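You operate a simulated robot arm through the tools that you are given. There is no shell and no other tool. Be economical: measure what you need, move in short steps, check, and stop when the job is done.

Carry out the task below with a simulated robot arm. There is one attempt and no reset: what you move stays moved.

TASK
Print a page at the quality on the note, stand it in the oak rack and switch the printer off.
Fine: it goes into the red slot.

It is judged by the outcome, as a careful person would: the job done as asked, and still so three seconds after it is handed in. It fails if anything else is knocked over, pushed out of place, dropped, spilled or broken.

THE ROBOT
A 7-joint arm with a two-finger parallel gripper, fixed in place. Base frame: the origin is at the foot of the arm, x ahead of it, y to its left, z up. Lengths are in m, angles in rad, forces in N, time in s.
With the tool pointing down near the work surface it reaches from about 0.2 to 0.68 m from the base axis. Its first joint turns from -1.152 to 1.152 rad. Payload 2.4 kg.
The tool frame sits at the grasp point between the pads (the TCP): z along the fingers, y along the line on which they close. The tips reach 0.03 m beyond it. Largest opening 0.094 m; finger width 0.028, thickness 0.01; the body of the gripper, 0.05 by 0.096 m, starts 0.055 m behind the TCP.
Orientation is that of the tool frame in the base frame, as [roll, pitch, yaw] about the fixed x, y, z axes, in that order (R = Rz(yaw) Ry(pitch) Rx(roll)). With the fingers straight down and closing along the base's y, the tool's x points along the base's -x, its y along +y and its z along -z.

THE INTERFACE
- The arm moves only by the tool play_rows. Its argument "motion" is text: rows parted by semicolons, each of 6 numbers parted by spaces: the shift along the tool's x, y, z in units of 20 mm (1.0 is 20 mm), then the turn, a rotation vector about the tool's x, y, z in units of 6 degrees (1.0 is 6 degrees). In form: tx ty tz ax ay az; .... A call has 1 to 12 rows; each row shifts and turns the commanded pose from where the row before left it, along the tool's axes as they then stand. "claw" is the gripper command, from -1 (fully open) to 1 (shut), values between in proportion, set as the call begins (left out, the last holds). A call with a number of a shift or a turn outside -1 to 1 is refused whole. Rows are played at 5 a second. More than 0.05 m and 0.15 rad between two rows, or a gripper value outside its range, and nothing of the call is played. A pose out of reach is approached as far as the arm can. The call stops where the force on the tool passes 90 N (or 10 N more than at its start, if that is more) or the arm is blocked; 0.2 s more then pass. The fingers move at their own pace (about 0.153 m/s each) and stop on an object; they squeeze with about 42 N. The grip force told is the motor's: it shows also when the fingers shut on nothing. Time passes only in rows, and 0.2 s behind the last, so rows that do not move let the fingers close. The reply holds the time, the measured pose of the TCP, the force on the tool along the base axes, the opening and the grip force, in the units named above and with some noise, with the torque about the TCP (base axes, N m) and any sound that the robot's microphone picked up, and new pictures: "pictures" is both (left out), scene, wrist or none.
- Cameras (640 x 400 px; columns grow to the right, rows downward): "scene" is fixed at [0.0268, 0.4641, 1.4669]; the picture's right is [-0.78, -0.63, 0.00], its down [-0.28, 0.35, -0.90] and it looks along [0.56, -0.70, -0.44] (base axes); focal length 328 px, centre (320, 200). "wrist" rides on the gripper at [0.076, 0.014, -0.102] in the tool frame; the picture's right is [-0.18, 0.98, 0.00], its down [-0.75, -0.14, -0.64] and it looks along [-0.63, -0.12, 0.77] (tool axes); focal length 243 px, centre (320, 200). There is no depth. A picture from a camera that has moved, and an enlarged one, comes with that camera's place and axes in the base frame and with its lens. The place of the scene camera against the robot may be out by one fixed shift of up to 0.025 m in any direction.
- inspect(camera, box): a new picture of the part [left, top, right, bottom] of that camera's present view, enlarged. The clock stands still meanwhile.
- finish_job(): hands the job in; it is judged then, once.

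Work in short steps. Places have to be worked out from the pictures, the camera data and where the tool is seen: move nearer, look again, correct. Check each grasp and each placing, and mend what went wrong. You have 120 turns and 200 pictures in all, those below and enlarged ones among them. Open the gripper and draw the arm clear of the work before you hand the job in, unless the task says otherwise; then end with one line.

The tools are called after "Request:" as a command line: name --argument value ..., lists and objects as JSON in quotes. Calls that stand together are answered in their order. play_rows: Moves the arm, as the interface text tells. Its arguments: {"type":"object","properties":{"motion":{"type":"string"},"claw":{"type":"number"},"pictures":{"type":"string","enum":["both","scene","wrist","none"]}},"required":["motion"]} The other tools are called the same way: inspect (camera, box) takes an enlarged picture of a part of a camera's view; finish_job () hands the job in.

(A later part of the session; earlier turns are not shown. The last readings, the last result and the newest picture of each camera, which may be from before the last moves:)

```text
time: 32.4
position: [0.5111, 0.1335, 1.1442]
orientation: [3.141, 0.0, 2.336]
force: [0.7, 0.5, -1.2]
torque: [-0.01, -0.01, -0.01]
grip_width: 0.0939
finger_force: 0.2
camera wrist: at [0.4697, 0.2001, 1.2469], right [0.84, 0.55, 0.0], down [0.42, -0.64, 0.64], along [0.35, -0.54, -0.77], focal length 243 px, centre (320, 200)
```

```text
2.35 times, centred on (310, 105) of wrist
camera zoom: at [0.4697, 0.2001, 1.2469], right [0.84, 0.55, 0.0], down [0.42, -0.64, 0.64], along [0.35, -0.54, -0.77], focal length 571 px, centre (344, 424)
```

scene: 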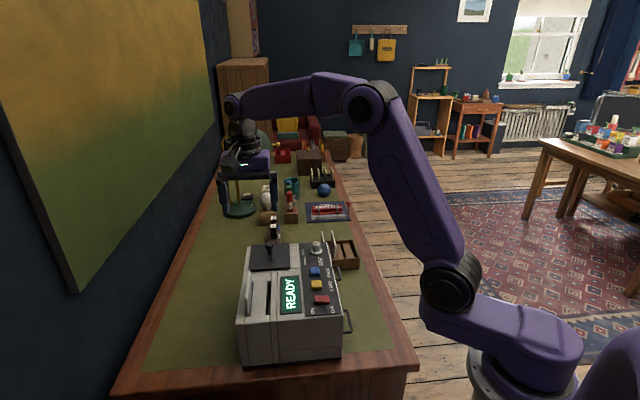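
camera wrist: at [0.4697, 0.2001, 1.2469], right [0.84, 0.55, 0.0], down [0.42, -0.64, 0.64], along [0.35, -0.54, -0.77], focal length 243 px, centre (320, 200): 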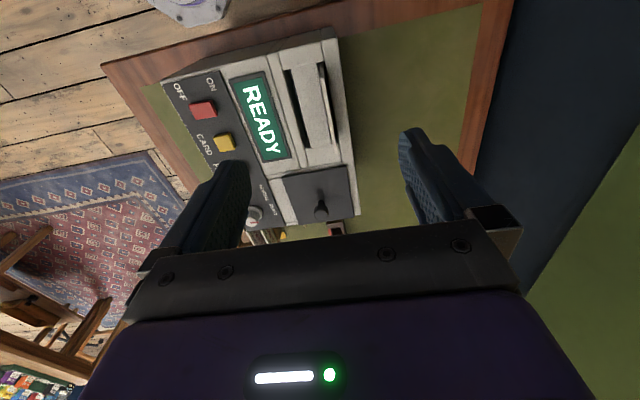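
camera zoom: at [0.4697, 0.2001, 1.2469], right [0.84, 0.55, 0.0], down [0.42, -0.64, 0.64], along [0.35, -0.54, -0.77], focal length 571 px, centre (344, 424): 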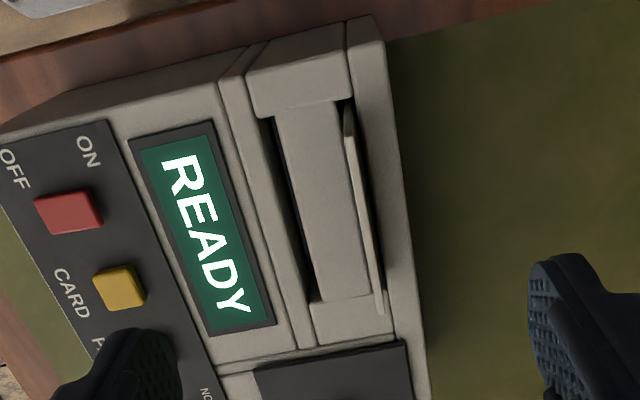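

Page top edge is around [0.541,0.109,~0.94]. I descend above it, stopping with fingertips at z≈1.0.

Request:
play_rows --motion "-0.32 0.04 0.95 0 0 0;-0.32 0.04 0.95 0 0 0;-0.32 0.04 0.95 0 0 0;-0.32 0.04 0.95 0 0 0;-0.32 0.04 0.95 0 0 0;-0.32 0.04 0.95 0 0 0"

Request:
inspect --camera "wrist" --box '[210, 60, 430, 250]'

Request:
inspect --camera "scene" --box '[215, 210, 335, 335]'

```text
time: 33.8
position: [0.5417, 0.11, 1.0285]
orientation: [-3.141, -0.001, 2.336]
force: [-0.9, -0.1, -0.5]
torque: [0.01, -0.02, -0.01]
grip_width: 0.0936
finger_force: 0.1
camera wrist: at [0.4995, 0.1756, 1.1315], right [0.84, 0.55, 0.0], down [0.42, -0.64, 0.64], along [0.35, -0.54, -0.77], focal length 243 px, centre (320, 200)
```

scene: 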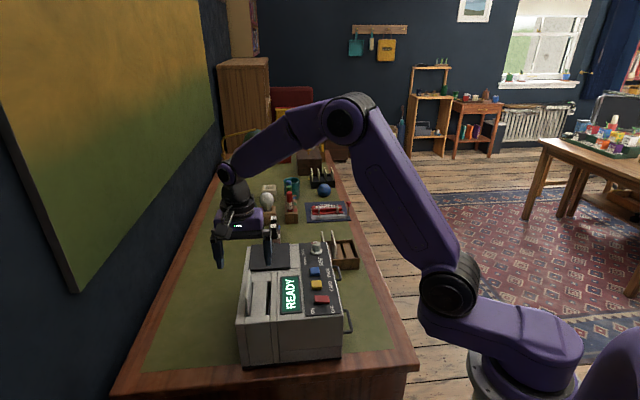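
wrist: 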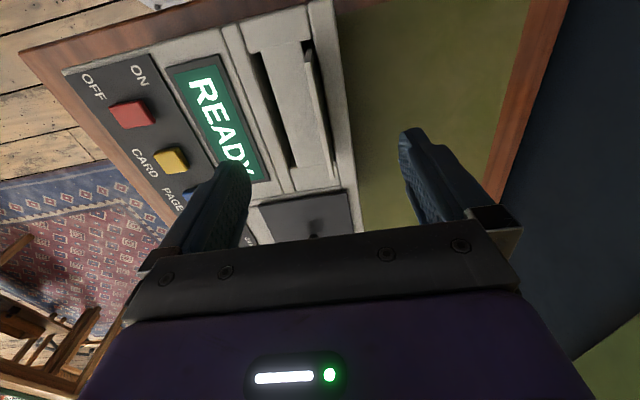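

```text
2.11 times, centred on (320, 155) of wrist
camera zoom: at [0.4995, 0.1756, 1.1315], right [0.84, 0.55, 0.0], down [0.42, -0.64, 0.64], along [0.35, -0.54, -0.77], focal length 511 px, centre (320, 295)
```

zoom: 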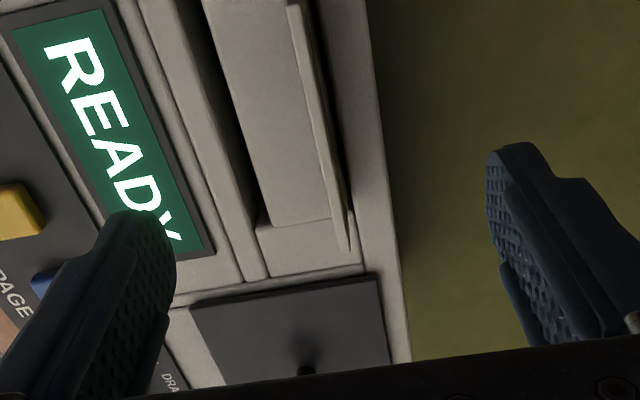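

```text
3.20 times, centred on (275, 272) of scene
camera zoom: at [0.0268, 0.4641, 1.4669], right [-0.78, -0.63, 0.0], down [-0.28, 0.35, -0.9], along [0.56, -0.7, -0.44], focal length 1050 px, centre (464, -32)
```

zoom: 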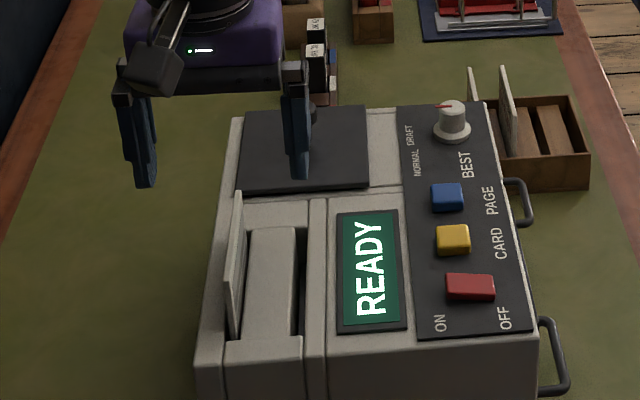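

Page top centre ≈[0.539,0.1145,0.966], ~88 mm wide. I descend 35 mm straddling it and check alignment.

Request:
play_rows --motion "0.25 0.07 0.6 0 0 0;0 0 0.6 0 0 0;0 0 0.55 0 0 0"

Request:
inspect --camera "wrist" --box '[210, 60, 430, 250]'

Request:
inspect --camera "scene" --box '[215, 210, 335, 335]'

```text
time: 34.6
position: [0.5388, 0.1158, 0.9944]
orientation: [3.141, 0.001, 2.336]
force: [0.0, -0.3, -0.2]
torque: [-0.01, 0.02, 0.02]
grip_width: 0.094
finger_force: 0.3
camera wrist: at [0.4974, 0.1807, 1.0971], right [0.84, 0.55, 0.0], down [0.42, -0.64, 0.64], along [0.35, -0.54, -0.77], focal length 243 px, centre (320, 200)
```

scene: 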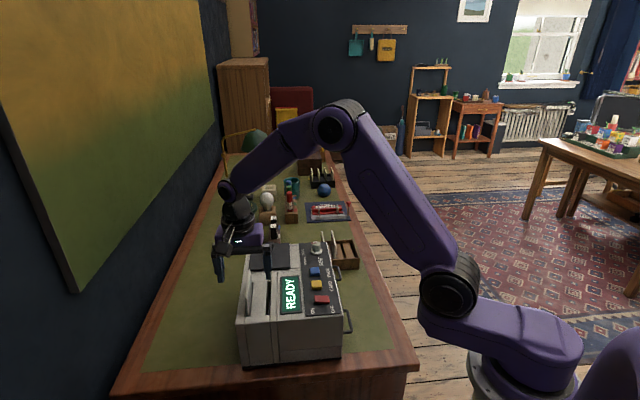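
wrist: 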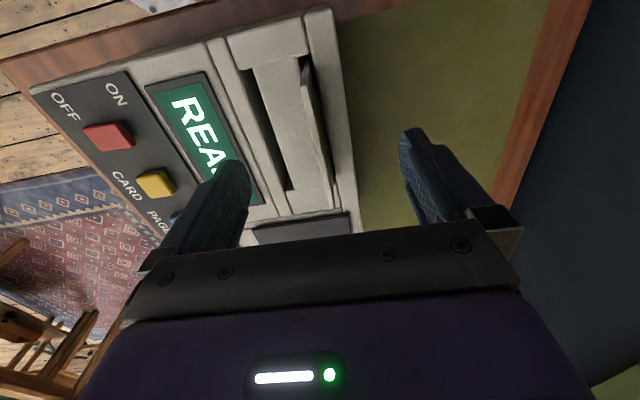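

```text
2.11 times, centred on (320, 155) of wrist
camera zoom: at [0.4974, 0.1807, 1.0971], right [0.84, 0.55, 0.0], down [0.42, -0.64, 0.64], along [0.35, -0.54, -0.77], focal length 511 px, centre (320, 295)
```

zoom: 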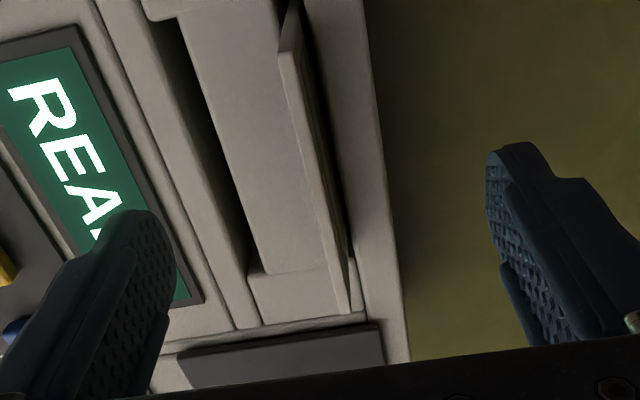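

```text
3.20 times, centred on (275, 272) of scene
camera zoom: at [0.0268, 0.4641, 1.4669], right [-0.78, -0.63, 0.0], down [-0.28, 0.35, -0.9], along [0.56, -0.7, -0.44], focal length 1050 px, centre (464, -32)
```

zoom: 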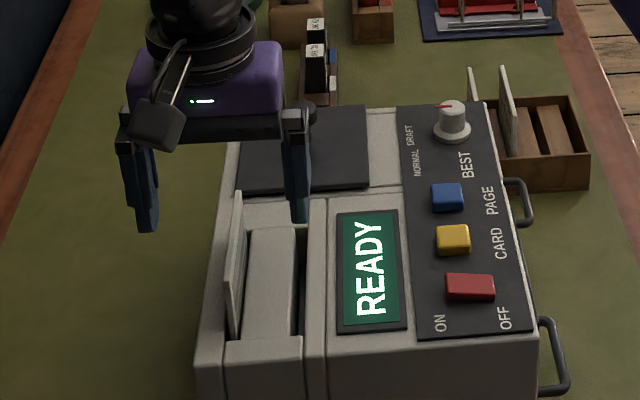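

Page centre ≈[0.544,0.110], top z≈0.951. Shifting 8 mm, descending 46 mm and trimming yaw, then closing.

Request:
play_rows --motion "-0.39 0 0.6 0 0 -0.28;0 0 0.6 0 0 0;0 0 0.6 0 0 0;0 0 0.5 0 0 0;0 0 0 0 0 0"

Request:
inspect --camera "wrist" --box '[210, 60, 430, 250]'

Request:
inspect --camera "scene" --box '[215, 210, 335, 335]'

```text
time: 35.8
position: [0.5426, 0.1084, 0.9485]
orientation: [-3.141, -0.001, 2.364]
force: [0.1, 1.1, -0.2]
torque: [0.02, 0.0, -0.01]
grip_width: 0.0939
finger_force: 0.0
camera wrist: at [0.5007, 0.1738, 1.0511], right [0.82, 0.57, 0.0], down [0.44, -0.63, 0.64], along [0.37, -0.53, -0.77], focal length 243 px, centre (320, 200)
```

scene: 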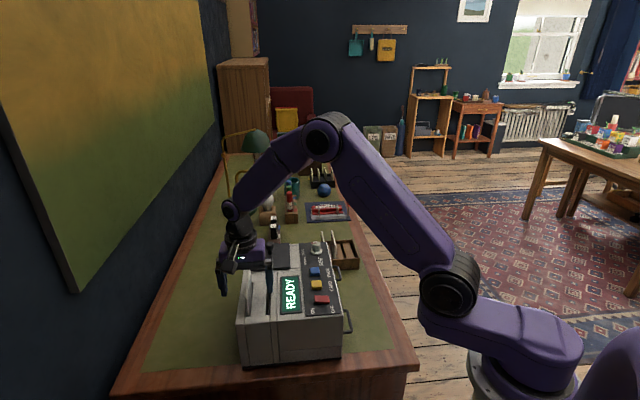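
wrist: 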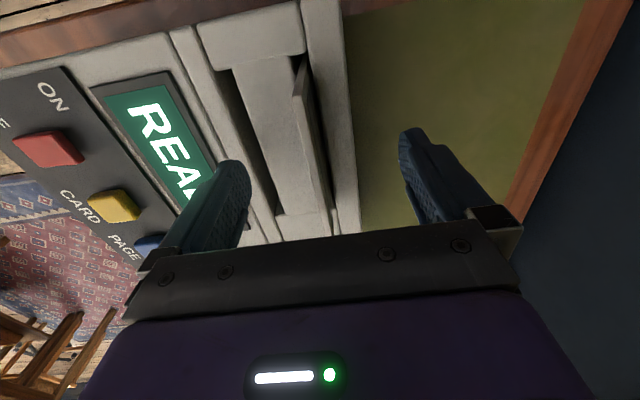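

```text
2.11 times, centred on (320, 155) of wrist
camera zoom: at [0.5007, 0.1738, 1.0511], right [0.82, 0.57, 0.0], down [0.44, -0.63, 0.64], along [0.37, -0.53, -0.77], focal length 511 px, centre (320, 295)
```

zoom: 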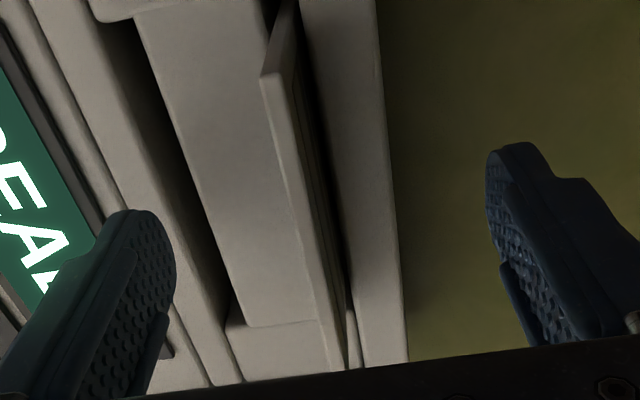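

```text
3.20 times, centred on (275, 272) of scene
camera zoom: at [0.0268, 0.4641, 1.4669], right [-0.78, -0.63, 0.0], down [-0.28, 0.35, -0.9], along [0.56, -0.7, -0.44], focal length 1050 px, centre (464, -32)
```

zoom: 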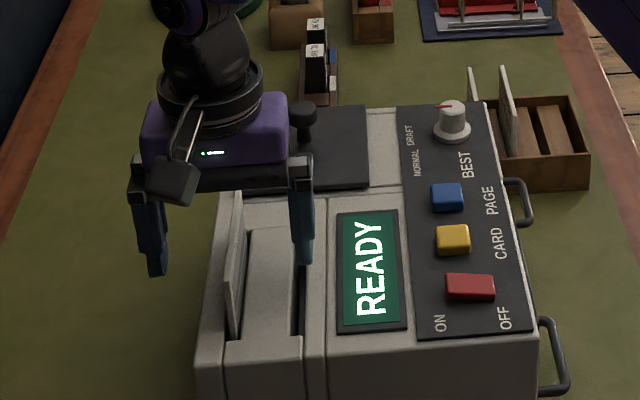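

Page edge passes through the TCP. Closing.

Request:
play_rows --motion "0 0 0 0 0 0;0 0 0 0 0 0;0 0 0 0 0 0" --claw 1

Request:
inspect --camera "wrist" --box '[210, 60, 430, 250]'

```text
time: 36.6
position: [0.5434, 0.1088, 0.9484]
orientation: [-3.14, -0.001, 2.365]
force: [-0.2, 0.3, 0.3]
torque: [-0.03, 0.0, 0.01]
grip_width: 0.0071
finger_force: 41.3
camera wrist: at [0.5007, 0.1738, 1.0512], right [0.82, 0.57, 0.0], down [0.44, -0.63, 0.64], along [0.37, -0.53, -0.77], focal length 243 px, centre (320, 200)
```

scene: 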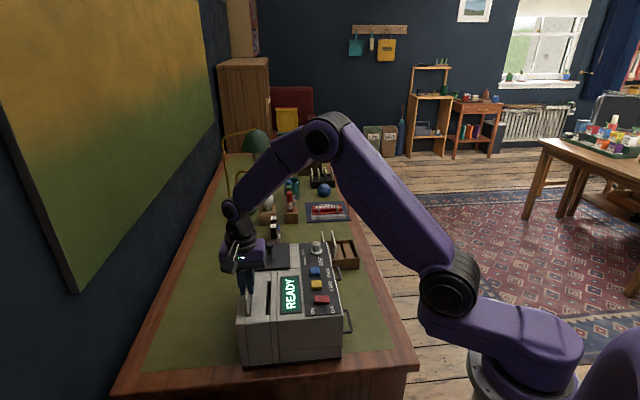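
wrist: 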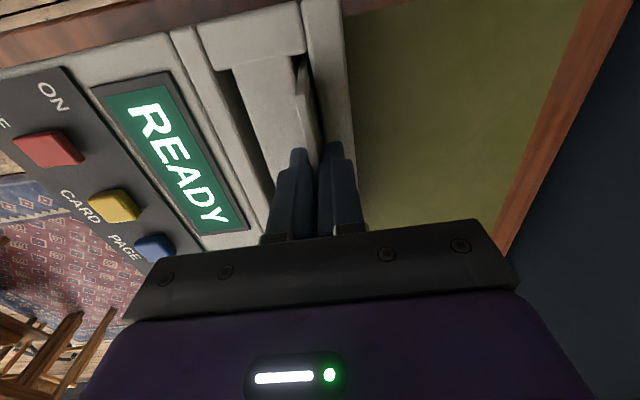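

```text
2.11 times, centred on (320, 155) of wrist
camera zoom: at [0.5007, 0.1738, 1.0512], right [0.82, 0.57, 0.0], down [0.44, -0.63, 0.64], along [0.37, -0.53, -0.77], focal length 511 px, centre (320, 295)
```

zoom: 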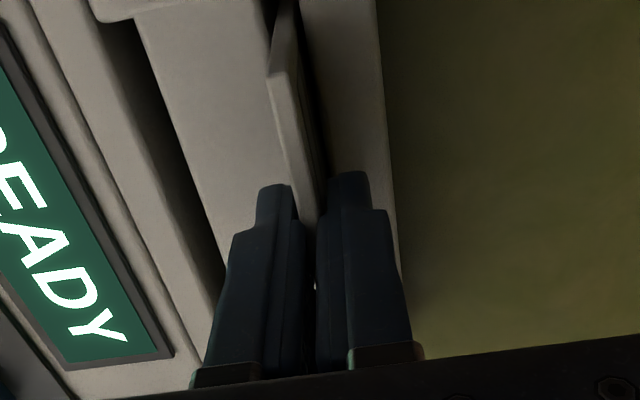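

Gripped at 7 mm with no side load. Lifting straight up.

Request:
play_rows --motion "0 0 -0.8 0 0 0;0 0 -0.8 0 0 0;0 0 -0.8 0 0 0;0 0 -0.8 0 0 0;0 0 -0.8 0 0 0;0 0 -0.8 0 0 0;0 0 -0.8 0 0 0;0 0 -0.8 0 0 0;0 0 -0.8 0 0 0;0 0 -0.8 0 0 0"

Request:
inspect --camera "scene" --box '[200, 150, 360, 310]'

```text
time: 38.8
position: [0.5439, 0.1079, 1.1077]
orientation: [3.141, 0.0, 2.365]
force: [0.5, 0.2, -0.9]
torque: [0.01, 0.01, 0.02]
grip_width: 0.007
finger_force: 41.0
camera wrist: at [0.5009, 0.1733, 1.2116], right [0.82, 0.57, 0.0], down [0.44, -0.63, 0.64], along [0.37, -0.53, -0.77], focal length 243 px, centre (320, 200)
```

scene: 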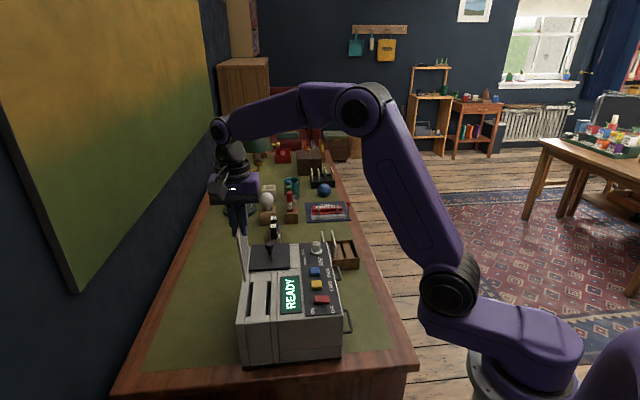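
wrist: 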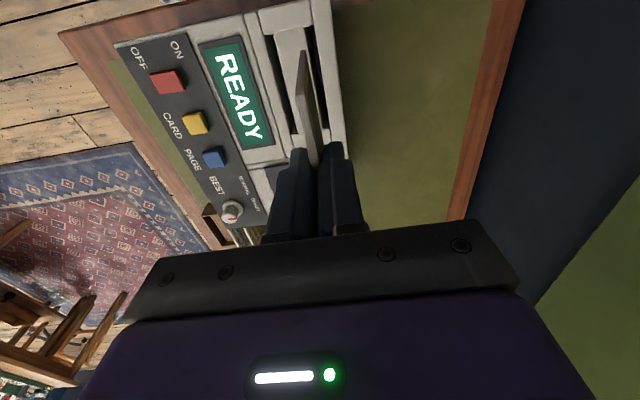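

```text
2.50 times, centred on (280, 230) of scene
camera zoom: at [0.0268, 0.4641, 1.4669], right [-0.78, -0.63, 0.0], down [-0.28, 0.35, -0.9], along [0.56, -0.7, -0.44], focal length 820 px, centre (420, 125)
```

zoom: 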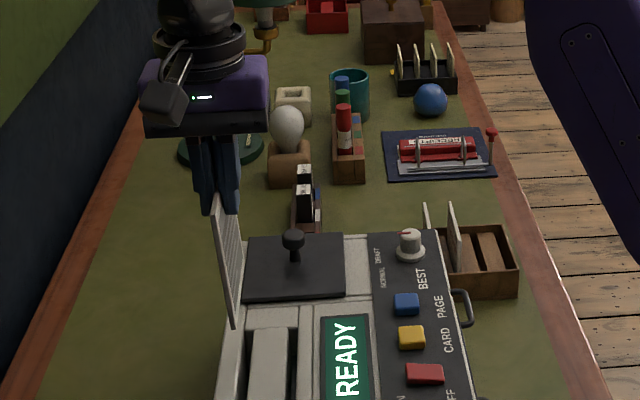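

Page is free (about 11 cm tall). Rack corners triangulate to near wall [0.50,-0.316]→[0.59,-0.226], top z≈0.755, aligned with the printer. I carry the page across at this height and look at the red slot.

Request:
play_rows --motion "-0.87 -0.92 0 0 0 0;-0.87 -0.92 0 0 0 0;-0.87 -0.92 0 0 0 0;-0.87 -0.92 0 0 0 0;-0.87 -0.92 0 0 0 0;-0.87 -0.92 0 0 0 0;-0.87 -0.92 0 0 0 0;-0.87 -0.92 0 0 0 0;-0.87 -0.92 0 0 0 0"

Request:
inspect --camera "wrist" --box '[200, 60, 380, 210]'

Request:
inspect --camera "scene" --box '[270, 140, 400, 280]'

```text
time: 40.8
position: [0.5399, -0.12, 1.1083]
orientation: [3.14, 0.0, 2.366]
force: [-0.1, 0.6, 0.2]
torque: [-0.01, 0.0, 0.0]
grip_width: 0.0034
finger_force: 37.8
camera wrist: at [0.4963, -0.0541, 1.2115], right [0.82, 0.57, 0.0], down [0.44, -0.63, 0.64], along [0.37, -0.53, -0.77], focal length 243 px, centre (320, 200)
```

scene: 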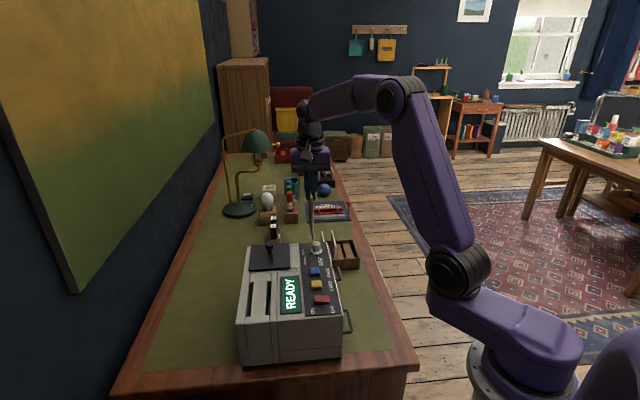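
wrist: 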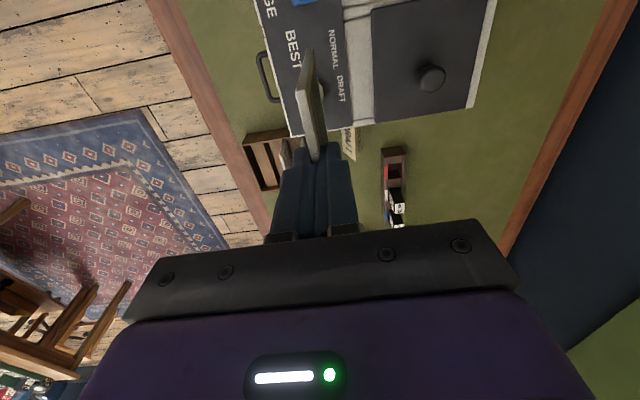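

```text
2.67 times, centred on (290, 135) of wrist
camera zoom: at [0.4963, -0.0541, 1.2115], right [0.82, 0.57, 0.0], down [0.44, -0.63, 0.64], along [0.37, -0.53, -0.77], focal length 647 px, centre (400, 373)
```

zoom: 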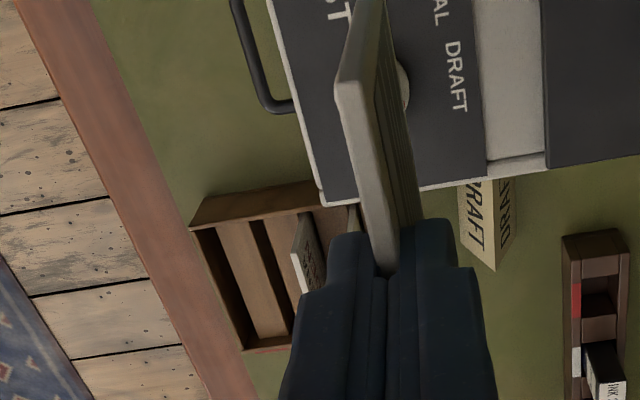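

```text
2.86 times, centred on (335, 210) of scene
camera zoom: at [0.0268, 0.4641, 1.4669], right [-0.78, -0.63, 0.0], down [-0.28, 0.35, -0.9], along [0.56, -0.7, -0.44], focal length 937 px, centre (277, 171)
```

zoom: 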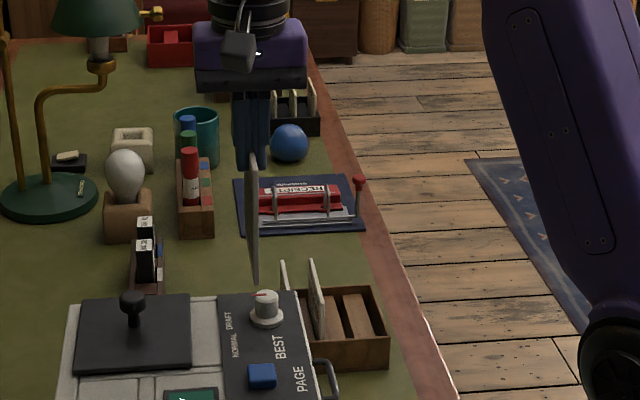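

Grip settled to 3.4 mm (true page thickness). Red slot is the dark band beside the left wall: v≈0.113, u≈0.60–0.72 in the rack frame. I move sideways at height to line up the page plane with it, staying 10 cm short, and look.

Request:
play_rows --motion "-0.455 -0.9 0 0 0 0;-0.455 -0.9 0 0 0 0;-0.455 -0.9 0 0 0 0;-0.455 -0.9 0 0 0 0;-0.455 -0.9 0 0 0 0;-0.455 -0.9 0 0 0 0;-0.455 -0.9 0 0 0 0;-0.455 -0.9 0 0 0 0;-0.455 -0.9 0 0 0 0;-0.455 -0.9 0 0 0 0"

Request:
inspect --camera "wrist" --box '[230, 40, 430, 200]'

```text
time: 43.0
position: [0.4778, -0.3124, 1.1086]
orientation: [3.14, 0.0, 2.366]
force: [-0.6, 0.3, 0.1]
torque: [-0.01, 0.02, 0.01]
grip_width: 0.0034
finger_force: 37.8
camera wrist: at [0.4348, -0.2466, 1.2116], right [0.82, 0.57, 0.0], down [0.44, -0.63, 0.64], along [0.37, -0.53, -0.77], focal length 243 px, centre (320, 200)
```

scene: 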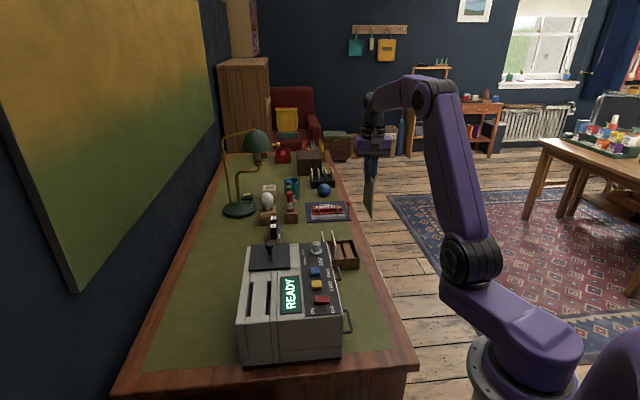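
wrist: 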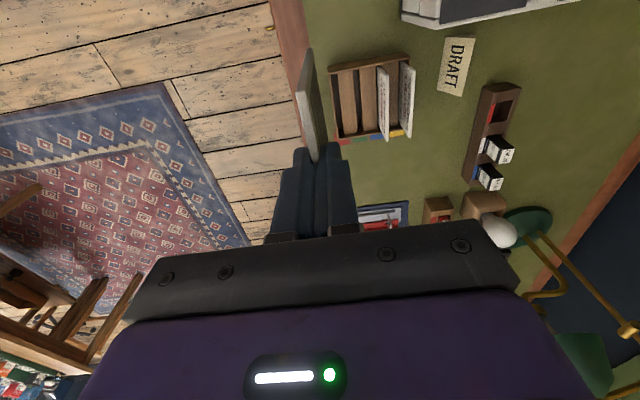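

```text
2.50 times, centred on (330, 120) of wrist
camera zoom: at [0.4348, -0.2466, 1.2116], right [0.82, 0.57, 0.0], down [0.44, -0.63, 0.64], along [0.37, -0.53, -0.77], focal length 606 px, centre (295, 400)
```

zoom: 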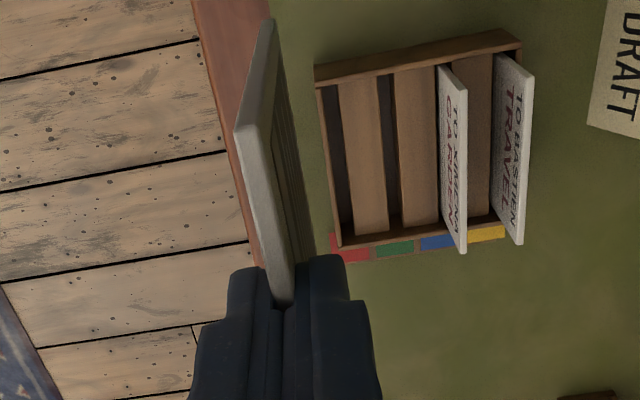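

Excellent view: the red slot is the leftmost dark groove. Enlarging the rack to measure the slot length and how the existing sheets sit.

Request:
inspect --camera "wrist" --box '[320, 40, 430, 150]'

Request:
inspect --camera "scene" --box '[310, 215, 370, 275]'

Request:
inspect --camera "wrist" --box '[270, 30, 350, 180]'

```text
3.64 times, centred on (375, 95) of wrist
camera zoom: at [0.4348, -0.2466, 1.2116], right [0.82, 0.57, 0.0], down [0.44, -0.63, 0.64], along [0.37, -0.53, -0.77], focal length 882 px, centre (120, 582)
```

zoom: 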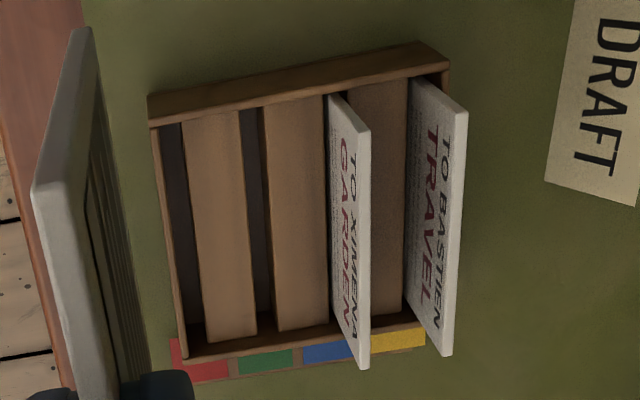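

```text
6.67 times, centred on (340, 245) of scene
camera zoom: at [0.0268, 0.4641, 1.4669], right [-0.78, -0.63, 0.0], down [-0.28, 0.35, -0.9], along [0.56, -0.7, -0.44], focal length 2187 px, centre (187, -100)
```

zoom: 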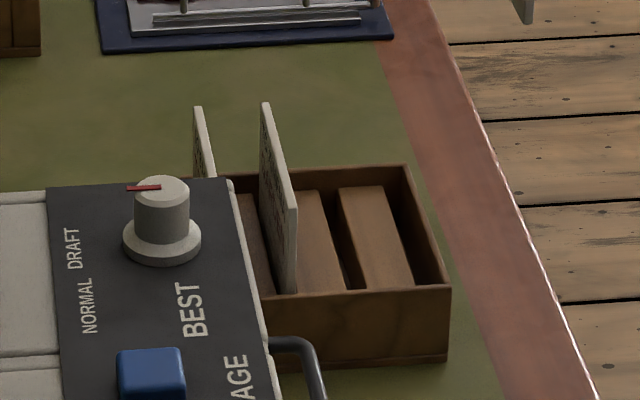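

```text
2.67 times, centred on (310, 105) of wrist
camera zoom: at [0.4348, -0.2466, 1.2116], right [0.82, 0.57, 0.0], down [0.44, -0.63, 0.64], along [0.37, -0.53, -0.77], focal length 647 px, centre (347, 453)
```

zoom: 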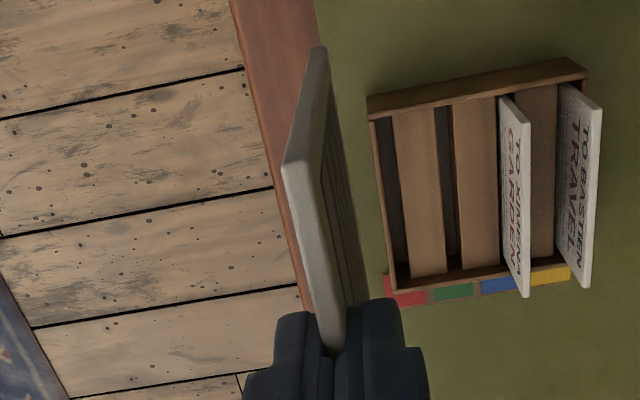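

Measurements: rack top z≈0.80, red slot centre u≈0.628, v≈0.132 (≈[0.541,-0.346]); neighbouring sheet tops z≈0.857; slot turned ~1.5° relative to the tool. Page: near edge 48 mm behind TCP, bottom ≈0.115–0.12 below it. Moving over the slot and down to z≈1.0.

Request:
play_rows --motion "-0.86 0.24 0 0 0 0;-0.86 0.24 0 0 0 0;-0.86 0.24 0 0 0 0;-0.86 0.24 0 0 0 0.25;0 0 0.9 0 0 0;0 0 0.9 0 0 0;0 0 0.9 0 0 0;0 0 0.9 0 0 0;0 0 0.9 0 0 0;0 0 0.9 0 0 0"

Request:
inspect --camera "wrist" --box '[240, 20, 420, 180]'

Request:
inspect --camera "scene" --box '[300, 150, 410, 280]'

```text
time: 45.2
position: [0.5407, -0.3457, 1.0009]
orientation: [3.14, 0.0, 2.34]
force: [-0.8, 0.1, -1.3]
torque: [-0.06, -0.01, -0.01]
grip_width: 0.0033
finger_force: 38.2
camera wrist: at [0.4994, -0.2796, 1.1033], right [0.84, 0.55, 0.0], down [0.42, -0.64, 0.64], along [0.35, -0.54, -0.77], focal length 243 px, centre (320, 200)
```

scene: 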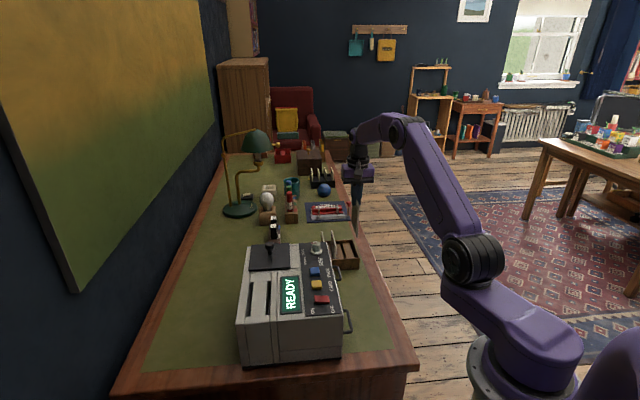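
wrist: 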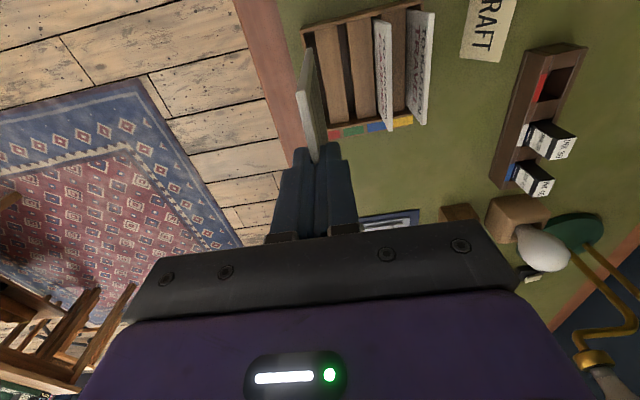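

```text
2.50 times, centred on (330, 100) of wrist
camera zoom: at [0.4994, -0.2796, 1.1033], right [0.84, 0.55, 0.0], down [0.42, -0.64, 0.64], along [0.35, -0.54, -0.77], focal length 606 px, centre (295, 450)
```

zoom: 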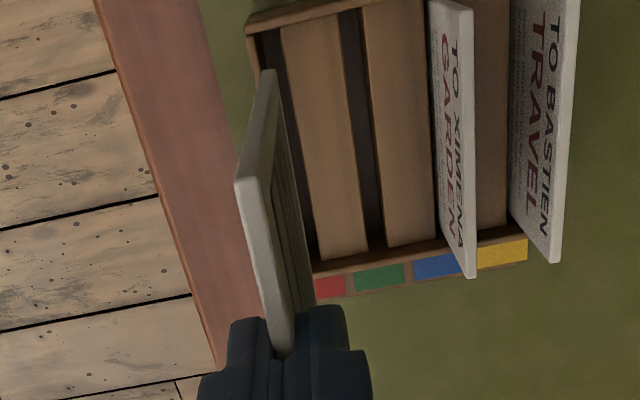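

```text
3.08 times, centred on (355, 215) of scene
camera zoom: at [0.0268, 0.4641, 1.4669], right [-0.78, -0.63, 0.0], down [-0.28, 0.35, -0.9], along [0.56, -0.7, -0.44], focal length 1009 px, centre (212, 154)
```

zoom: 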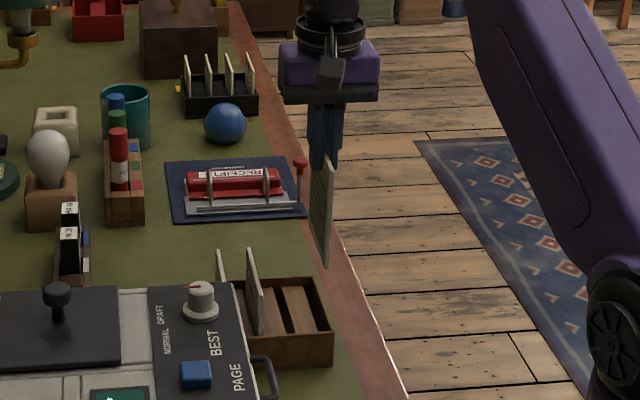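

Projected into the tool frame the slot spans x from +0.049 to −0.049 at y≈−1.5 mm — well aligned. Descending 70 mm and rechecking.

Request:
play_rows --motion "0 -0.07 0.7 0 0 0;0 0 0.7 0 0 0;0 0 0.7 0 0 0;0 0 0.7 0 0 0;0 0 0.5 0 0 0;0 0 0 0 0 0" --pictures "wrist"

Request:
inspect --camera "wrist" --box '[260, 0, 380, 180]'

Request:
inspect --camera "scene" --box '[300, 170, 390, 280]'

```text
time: 46.6
position: [0.5395, -0.3461, 0.9336]
orientation: [3.14, 0.001, 2.34]
force: [0.1, -0.1, 0.1]
torque: [-0.02, -0.03, -0.03]
grip_width: 0.0034
finger_force: 37.7
camera wrist: at [0.4982, -0.2803, 1.0371], right [0.84, 0.55, 0.0], down [0.42, -0.64, 0.64], along [0.35, -0.54, -0.77], focal length 243 px, centre (320, 200)
```

wrist: 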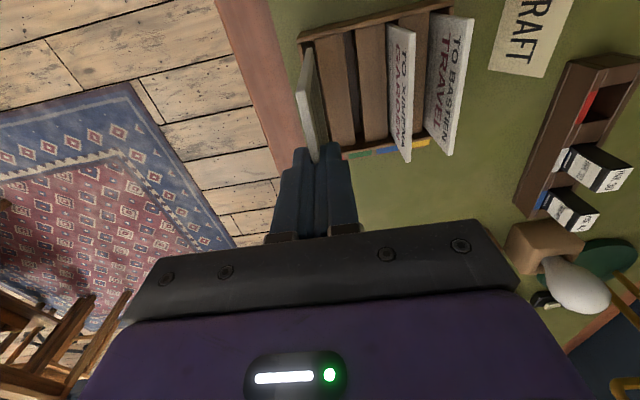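

```text
2.22 times, centred on (320, 90) of wrist
camera zoom: at [0.4982, -0.2803, 1.0371], right [0.84, 0.55, 0.0], down [0.42, -0.64, 0.64], along [0.35, -0.54, -0.77], focal length 539 px, centre (320, 444)
```

zoom: 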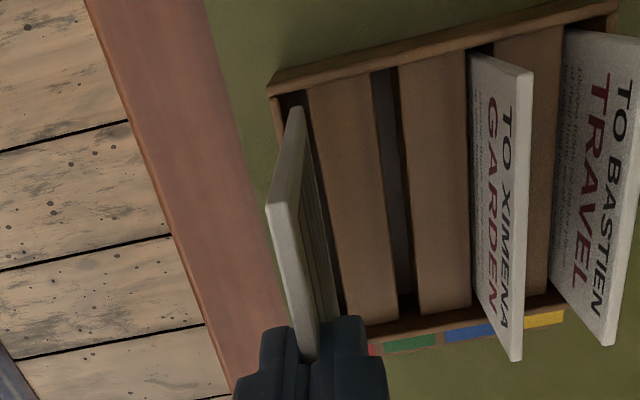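

```text
3.64 times, centred on (345, 225) of scene
camera zoom: at [0.0268, 0.4641, 1.4669], right [-0.78, -0.63, 0.0], down [-0.28, 0.35, -0.9], along [0.56, -0.7, -0.44], focal length 1193 px, centre (229, 109)
```

zoom: 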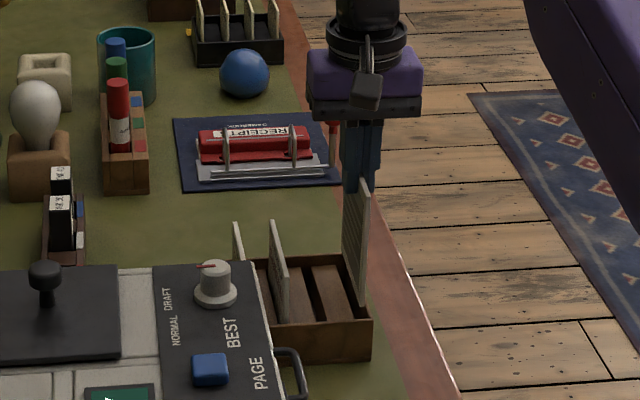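

Page bottom is at the slot mouth, inside both walls. Continuing down in small steps, watching force.

Request:
play_rows --motion "0 0 0.4 0 0 0;0 0 0.4 0 0 0;0 0 0.4 0 0 0;0 0 0.4 0 0 0;0 0 0.4 0 0 0" --pictures "wrist"

Request:
inspect --camera "scene" --box '[300, 170, 390, 280]'

```text
time: 47.8
position: [0.5401, -0.3465, 0.8941]
orientation: [-3.141, 0.0, 2.338]
force: [0.0, -0.2, 0.2]
torque: [-0.01, 0.01, 0.04]
grip_width: 0.0034
finger_force: 38.3
camera wrist: at [0.4983, -0.2808, 0.9972], right [0.84, 0.55, 0.0], down [0.42, -0.64, 0.64], along [0.35, -0.54, -0.77], focal length 243 px, centre (320, 200)
```

wrist: 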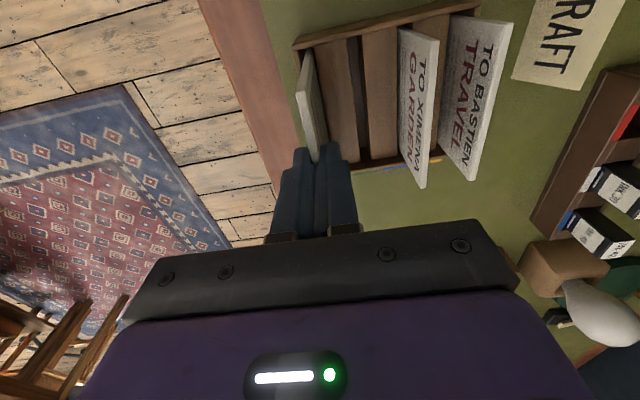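

```text
3.64 times, centred on (345, 225) of scene
camera zoom: at [0.0268, 0.4641, 1.4669], right [-0.78, -0.63, 0.0], down [-0.28, 0.35, -0.9], along [0.56, -0.7, -0.44], focal length 1193 px, centre (229, 109)
```

zoom: 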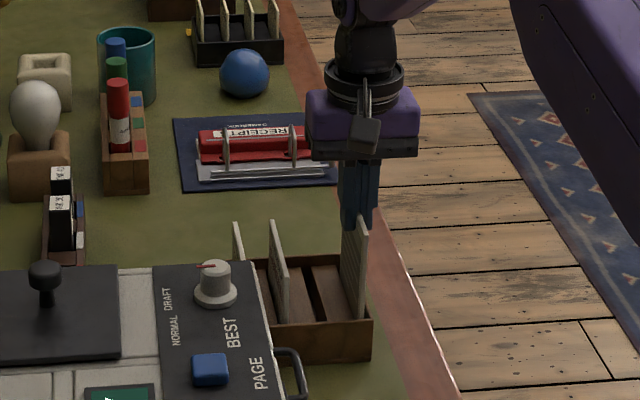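

No contact; page is in the slot and near full depth. Lowering more with small steps.

Request:
play_rows --motion "0 0 0.25 0 0 0;0 0 0.25 0 0 0;0 0 0.25 0 0 0" --pictures "none"

Request:
inspect --camera "scene" --box '[300, 170, 390, 280]'

```text
time: 48.6
position: [0.5401, -0.3464, 0.882]
orientation: [-3.141, 0.002, 2.338]
force: [-5.4, 3.8, 23.7]
torque: [0.6, 0.73, 0.01]
grip_width: 0.0035
finger_force: 37.7
```

```text
3.64 times, centred on (345, 225) of scene
camera zoom: at [0.0263, 0.4645, 1.4668], right [-0.78, -0.63, 0.0], down [-0.28, 0.35, -0.9], along [0.56, -0.7, -0.44], focal length 1193 px, centre (229, 109)
```

zoom: 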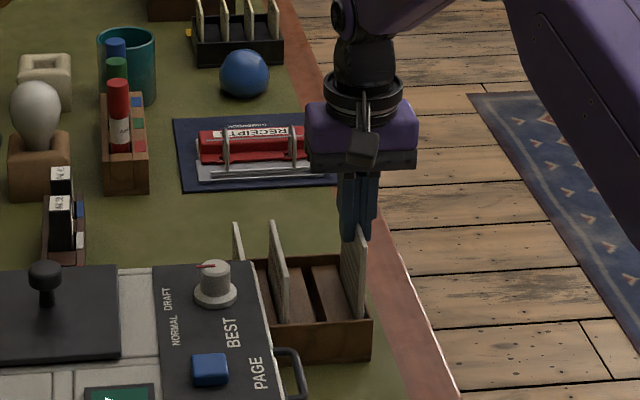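

Contact at 24 N. Checking the page height against its neighbours before releasing.

Request:
inspect --camera "scene" --box '[330, 215, 375, 275]'

Request:
inspect --camera "wrist" --box '[270, 0, 430, 200]'

```text
6.67 times, centred on (352, 245) of scene
camera zoom: at [0.0263, 0.4645, 1.4668], right [-0.78, -0.63, 0.0], down [-0.28, 0.35, -0.9], along [0.56, -0.7, -0.44], focal length 2187 px, centre (103, -100)
```

zoom: 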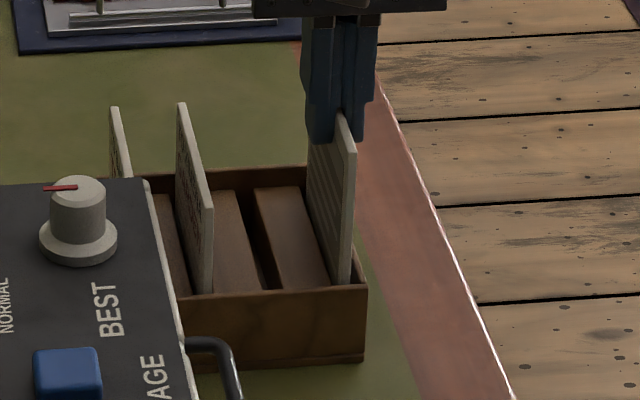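

```text
2.00 times, centred on (350, 100) of wrist
camera zoom: at [0.4985, -0.2806, 0.9846], right [0.84, 0.55, 0.0], down [0.42, -0.64, 0.64], along [0.35, -0.54, -0.77], focal length 485 px, centre (260, 400)
```

zoom: 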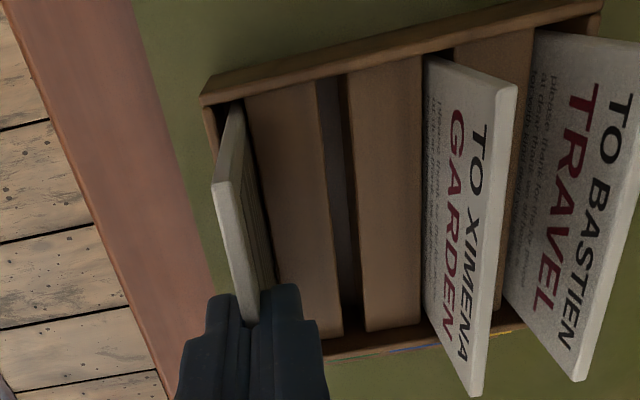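

The page sits in the slot; its bottom (~0.12 below the top) matches the rack floor z≈0.765, with an evenly centred contact. I relieve the pressure and open slightly (neighbours are clear).

Request:
play_rows --motion "0 0 -0.12 0 0 0;0 0 0 0 0 0" --pictures "none"

Request:
play_rows --motion "0 0 0 0 0 0;0 0 0 0 0 0" --claw 0.5

Request:
inspect --camera "scene" --box '[330, 215, 375, 275]'

Request:
inspect --camera "wrist" --box '[270, 0, 430, 200]'

```text
time: 49.2
position: [0.539, -0.347, 0.883]
orientation: [3.141, 0.005, 2.34]
force: [0.6, -0.3, 9.3]
torque: [-0.12, -0.08, -0.01]
grip_width: 0.0035
finger_force: 38.2
```

```text
time: 49.8
position: [0.5394, -0.3469, 0.8824]
orientation: [3.14, 0.001, 2.338]
force: [-0.3, -0.1, -0.4]
torque: [-0.03, 0.02, -0.02]
grip_width: 0.0236
finger_force: 0.2
camera wrist: at [0.4981, -0.2806, 0.9843], right [0.84, 0.55, 0.0], down [0.42, -0.64, 0.64], along [0.35, -0.54, -0.77], focal length 243 px, centre (320, 200)
```

scene: 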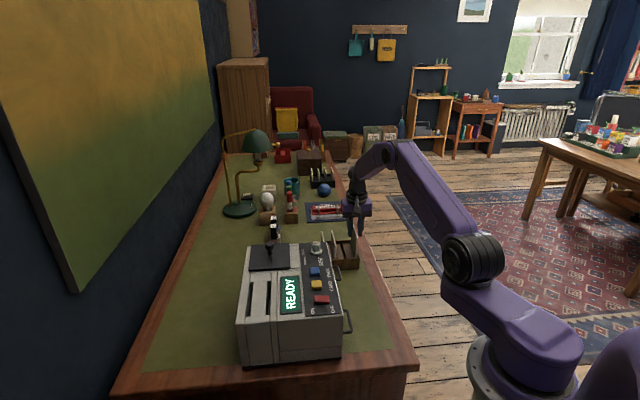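
wrist: 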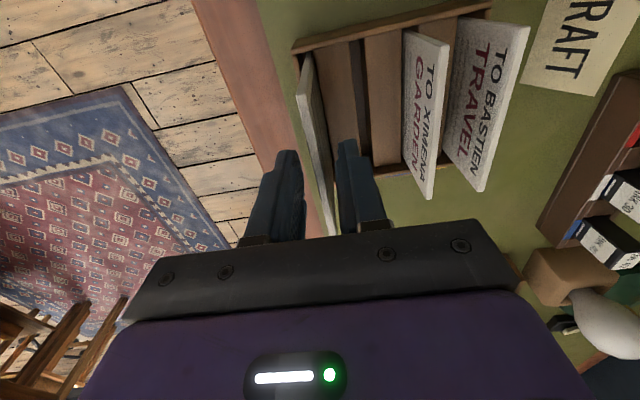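

```text
6.67 times, centred on (352, 245) of scene
camera zoom: at [0.0268, 0.4641, 1.4669], right [-0.78, -0.63, 0.0], down [-0.28, 0.35, -0.9], along [0.56, -0.7, -0.44], focal length 2187 px, centre (103, -100)
```

zoom: 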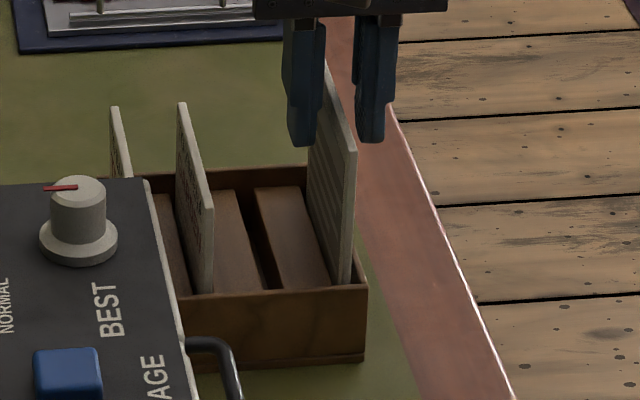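

```text
2.00 times, centred on (350, 100) of wrist
camera zoom: at [0.4981, -0.2806, 0.9843], right [0.84, 0.55, 0.0], down [0.42, -0.64, 0.64], along [0.35, -0.54, -0.77], focal length 485 px, centre (260, 400)
```

zoom: 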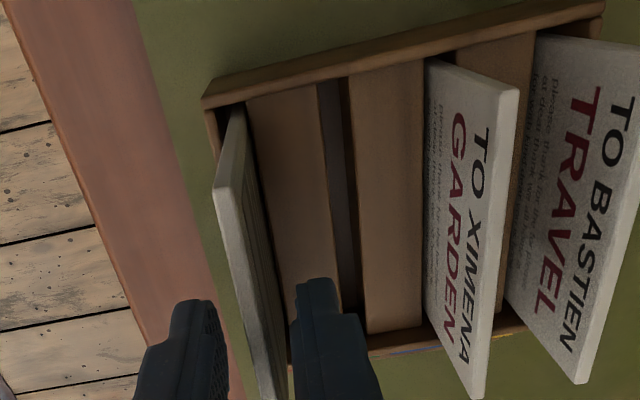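

The page stays standing and upright after release. Retracting straight up.

Request:
play_rows --motion "0 0 -0.5 0 0 0;0 0 -0.8 0 0 0;0 0 -0.8 0 0 0;0 0 -0.8 0 0 0;0 0 -0.8 0 0 0;0 0 -0.8 0 0 0;0 0 -0.8 0 0 0;0 0 -0.8 0 0 0;0 0 -0.8 0 0 0"

Request:
inspect --camera "scene" --box '[320, 210, 380, 275]'

Request:
inspect --camera "wrist" --box '[270, 0, 430, 150]'

```text
time: 51.8
position: [0.5395, -0.3462, 1.0193]
orientation: [3.14, 0.0, 2.34]
force: [-0.7, 0.1, -0.4]
torque: [0.02, -0.03, 0.03]
grip_width: 0.0236
finger_force: 0.0
camera wrist: at [0.4975, -0.2809, 1.1227], right [0.84, 0.55, 0.0], down [0.42, -0.64, 0.64], along [0.35, -0.54, -0.77], focal length 243 px, centre (320, 200)
```

scene: 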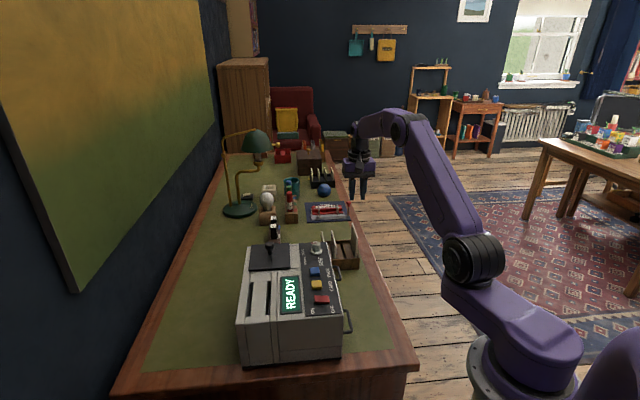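
wrist: 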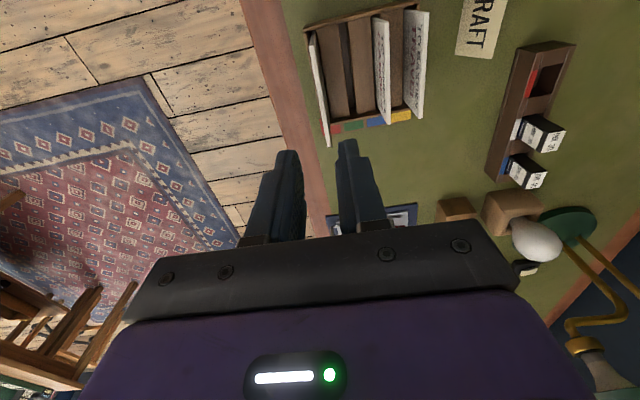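

```text
6.15 times, centred on (350, 242) of scene
camera zoom: at [0.0268, 0.4641, 1.4669], right [-0.78, -0.63, 0.0], down [-0.28, 0.35, -0.9], along [0.56, -0.7, -0.44], focal length 2019 px, centre (135, -62)
```

zoom: 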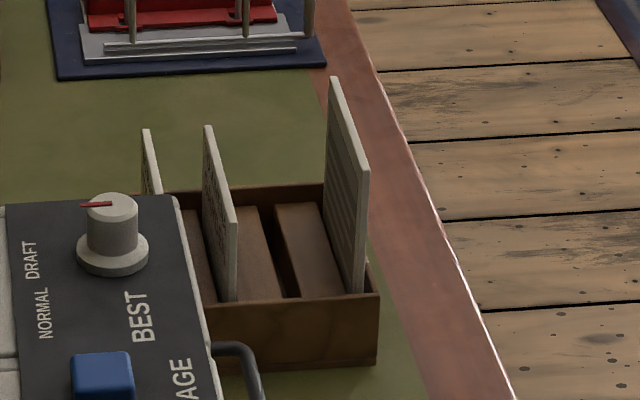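

```text
2.67 times, centred on (350, 75) of wrist
camera zoom: at [0.4975, -0.2809, 1.1227], right [0.84, 0.55, 0.0], down [0.42, -0.64, 0.64], along [0.35, -0.54, -0.77], focal length 647 px, centre (240, 533)
```

zoom: 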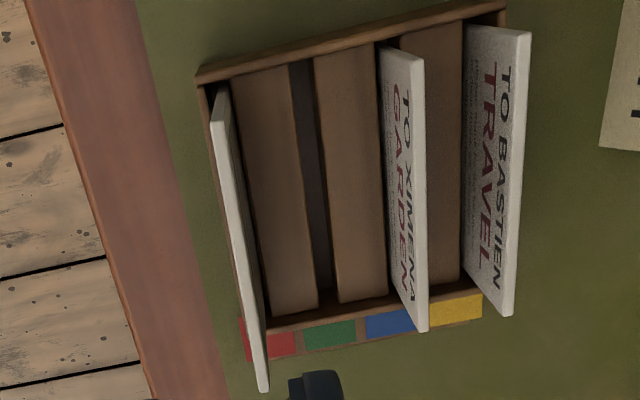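

The page stands but protrudes more than its neighbours; zooming more closely to see whether it's fully seated.

Request:
inspect --camera "scene" --box '[338, 220, 363, 270]'

Request:
inspect --camera "wrist" --box '[295, 10, 355, 155]'

```text
8.00 times, centred on (350, 245) of scene
camera zoom: at [0.0268, 0.4641, 1.4669], right [-0.78, -0.63, 0.0], down [-0.28, 0.35, -0.9], along [0.56, -0.7, -0.44], focal length 2624 px, centre (76, -160)
```

zoom: 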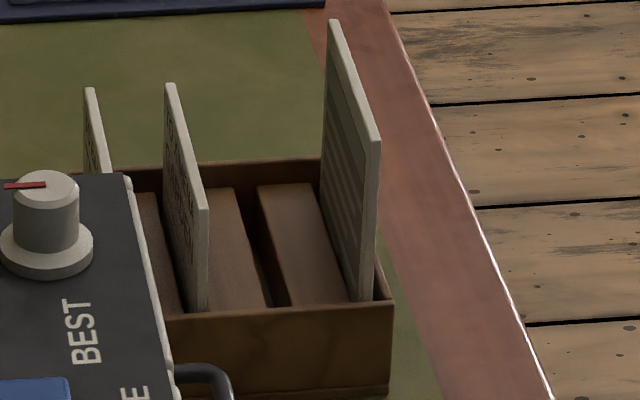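

```text
2.76 times, centred on (325, 82) of wrist
camera zoom: at [0.4975, -0.2809, 1.1227], right [0.84, 0.55, 0.0], down [0.42, -0.64, 0.64], along [0.35, -0.54, -0.77], focal length 669 px, centre (306, 524)
```

zoom: 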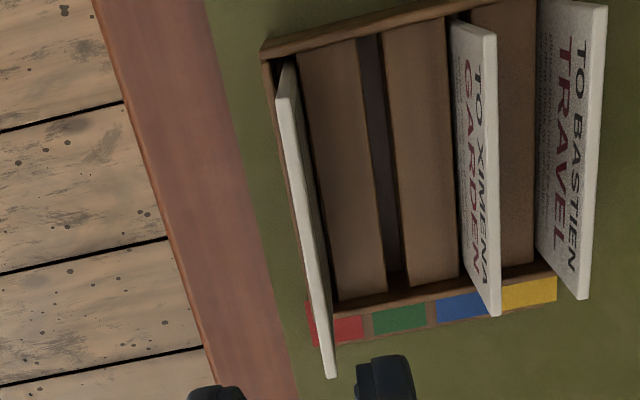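

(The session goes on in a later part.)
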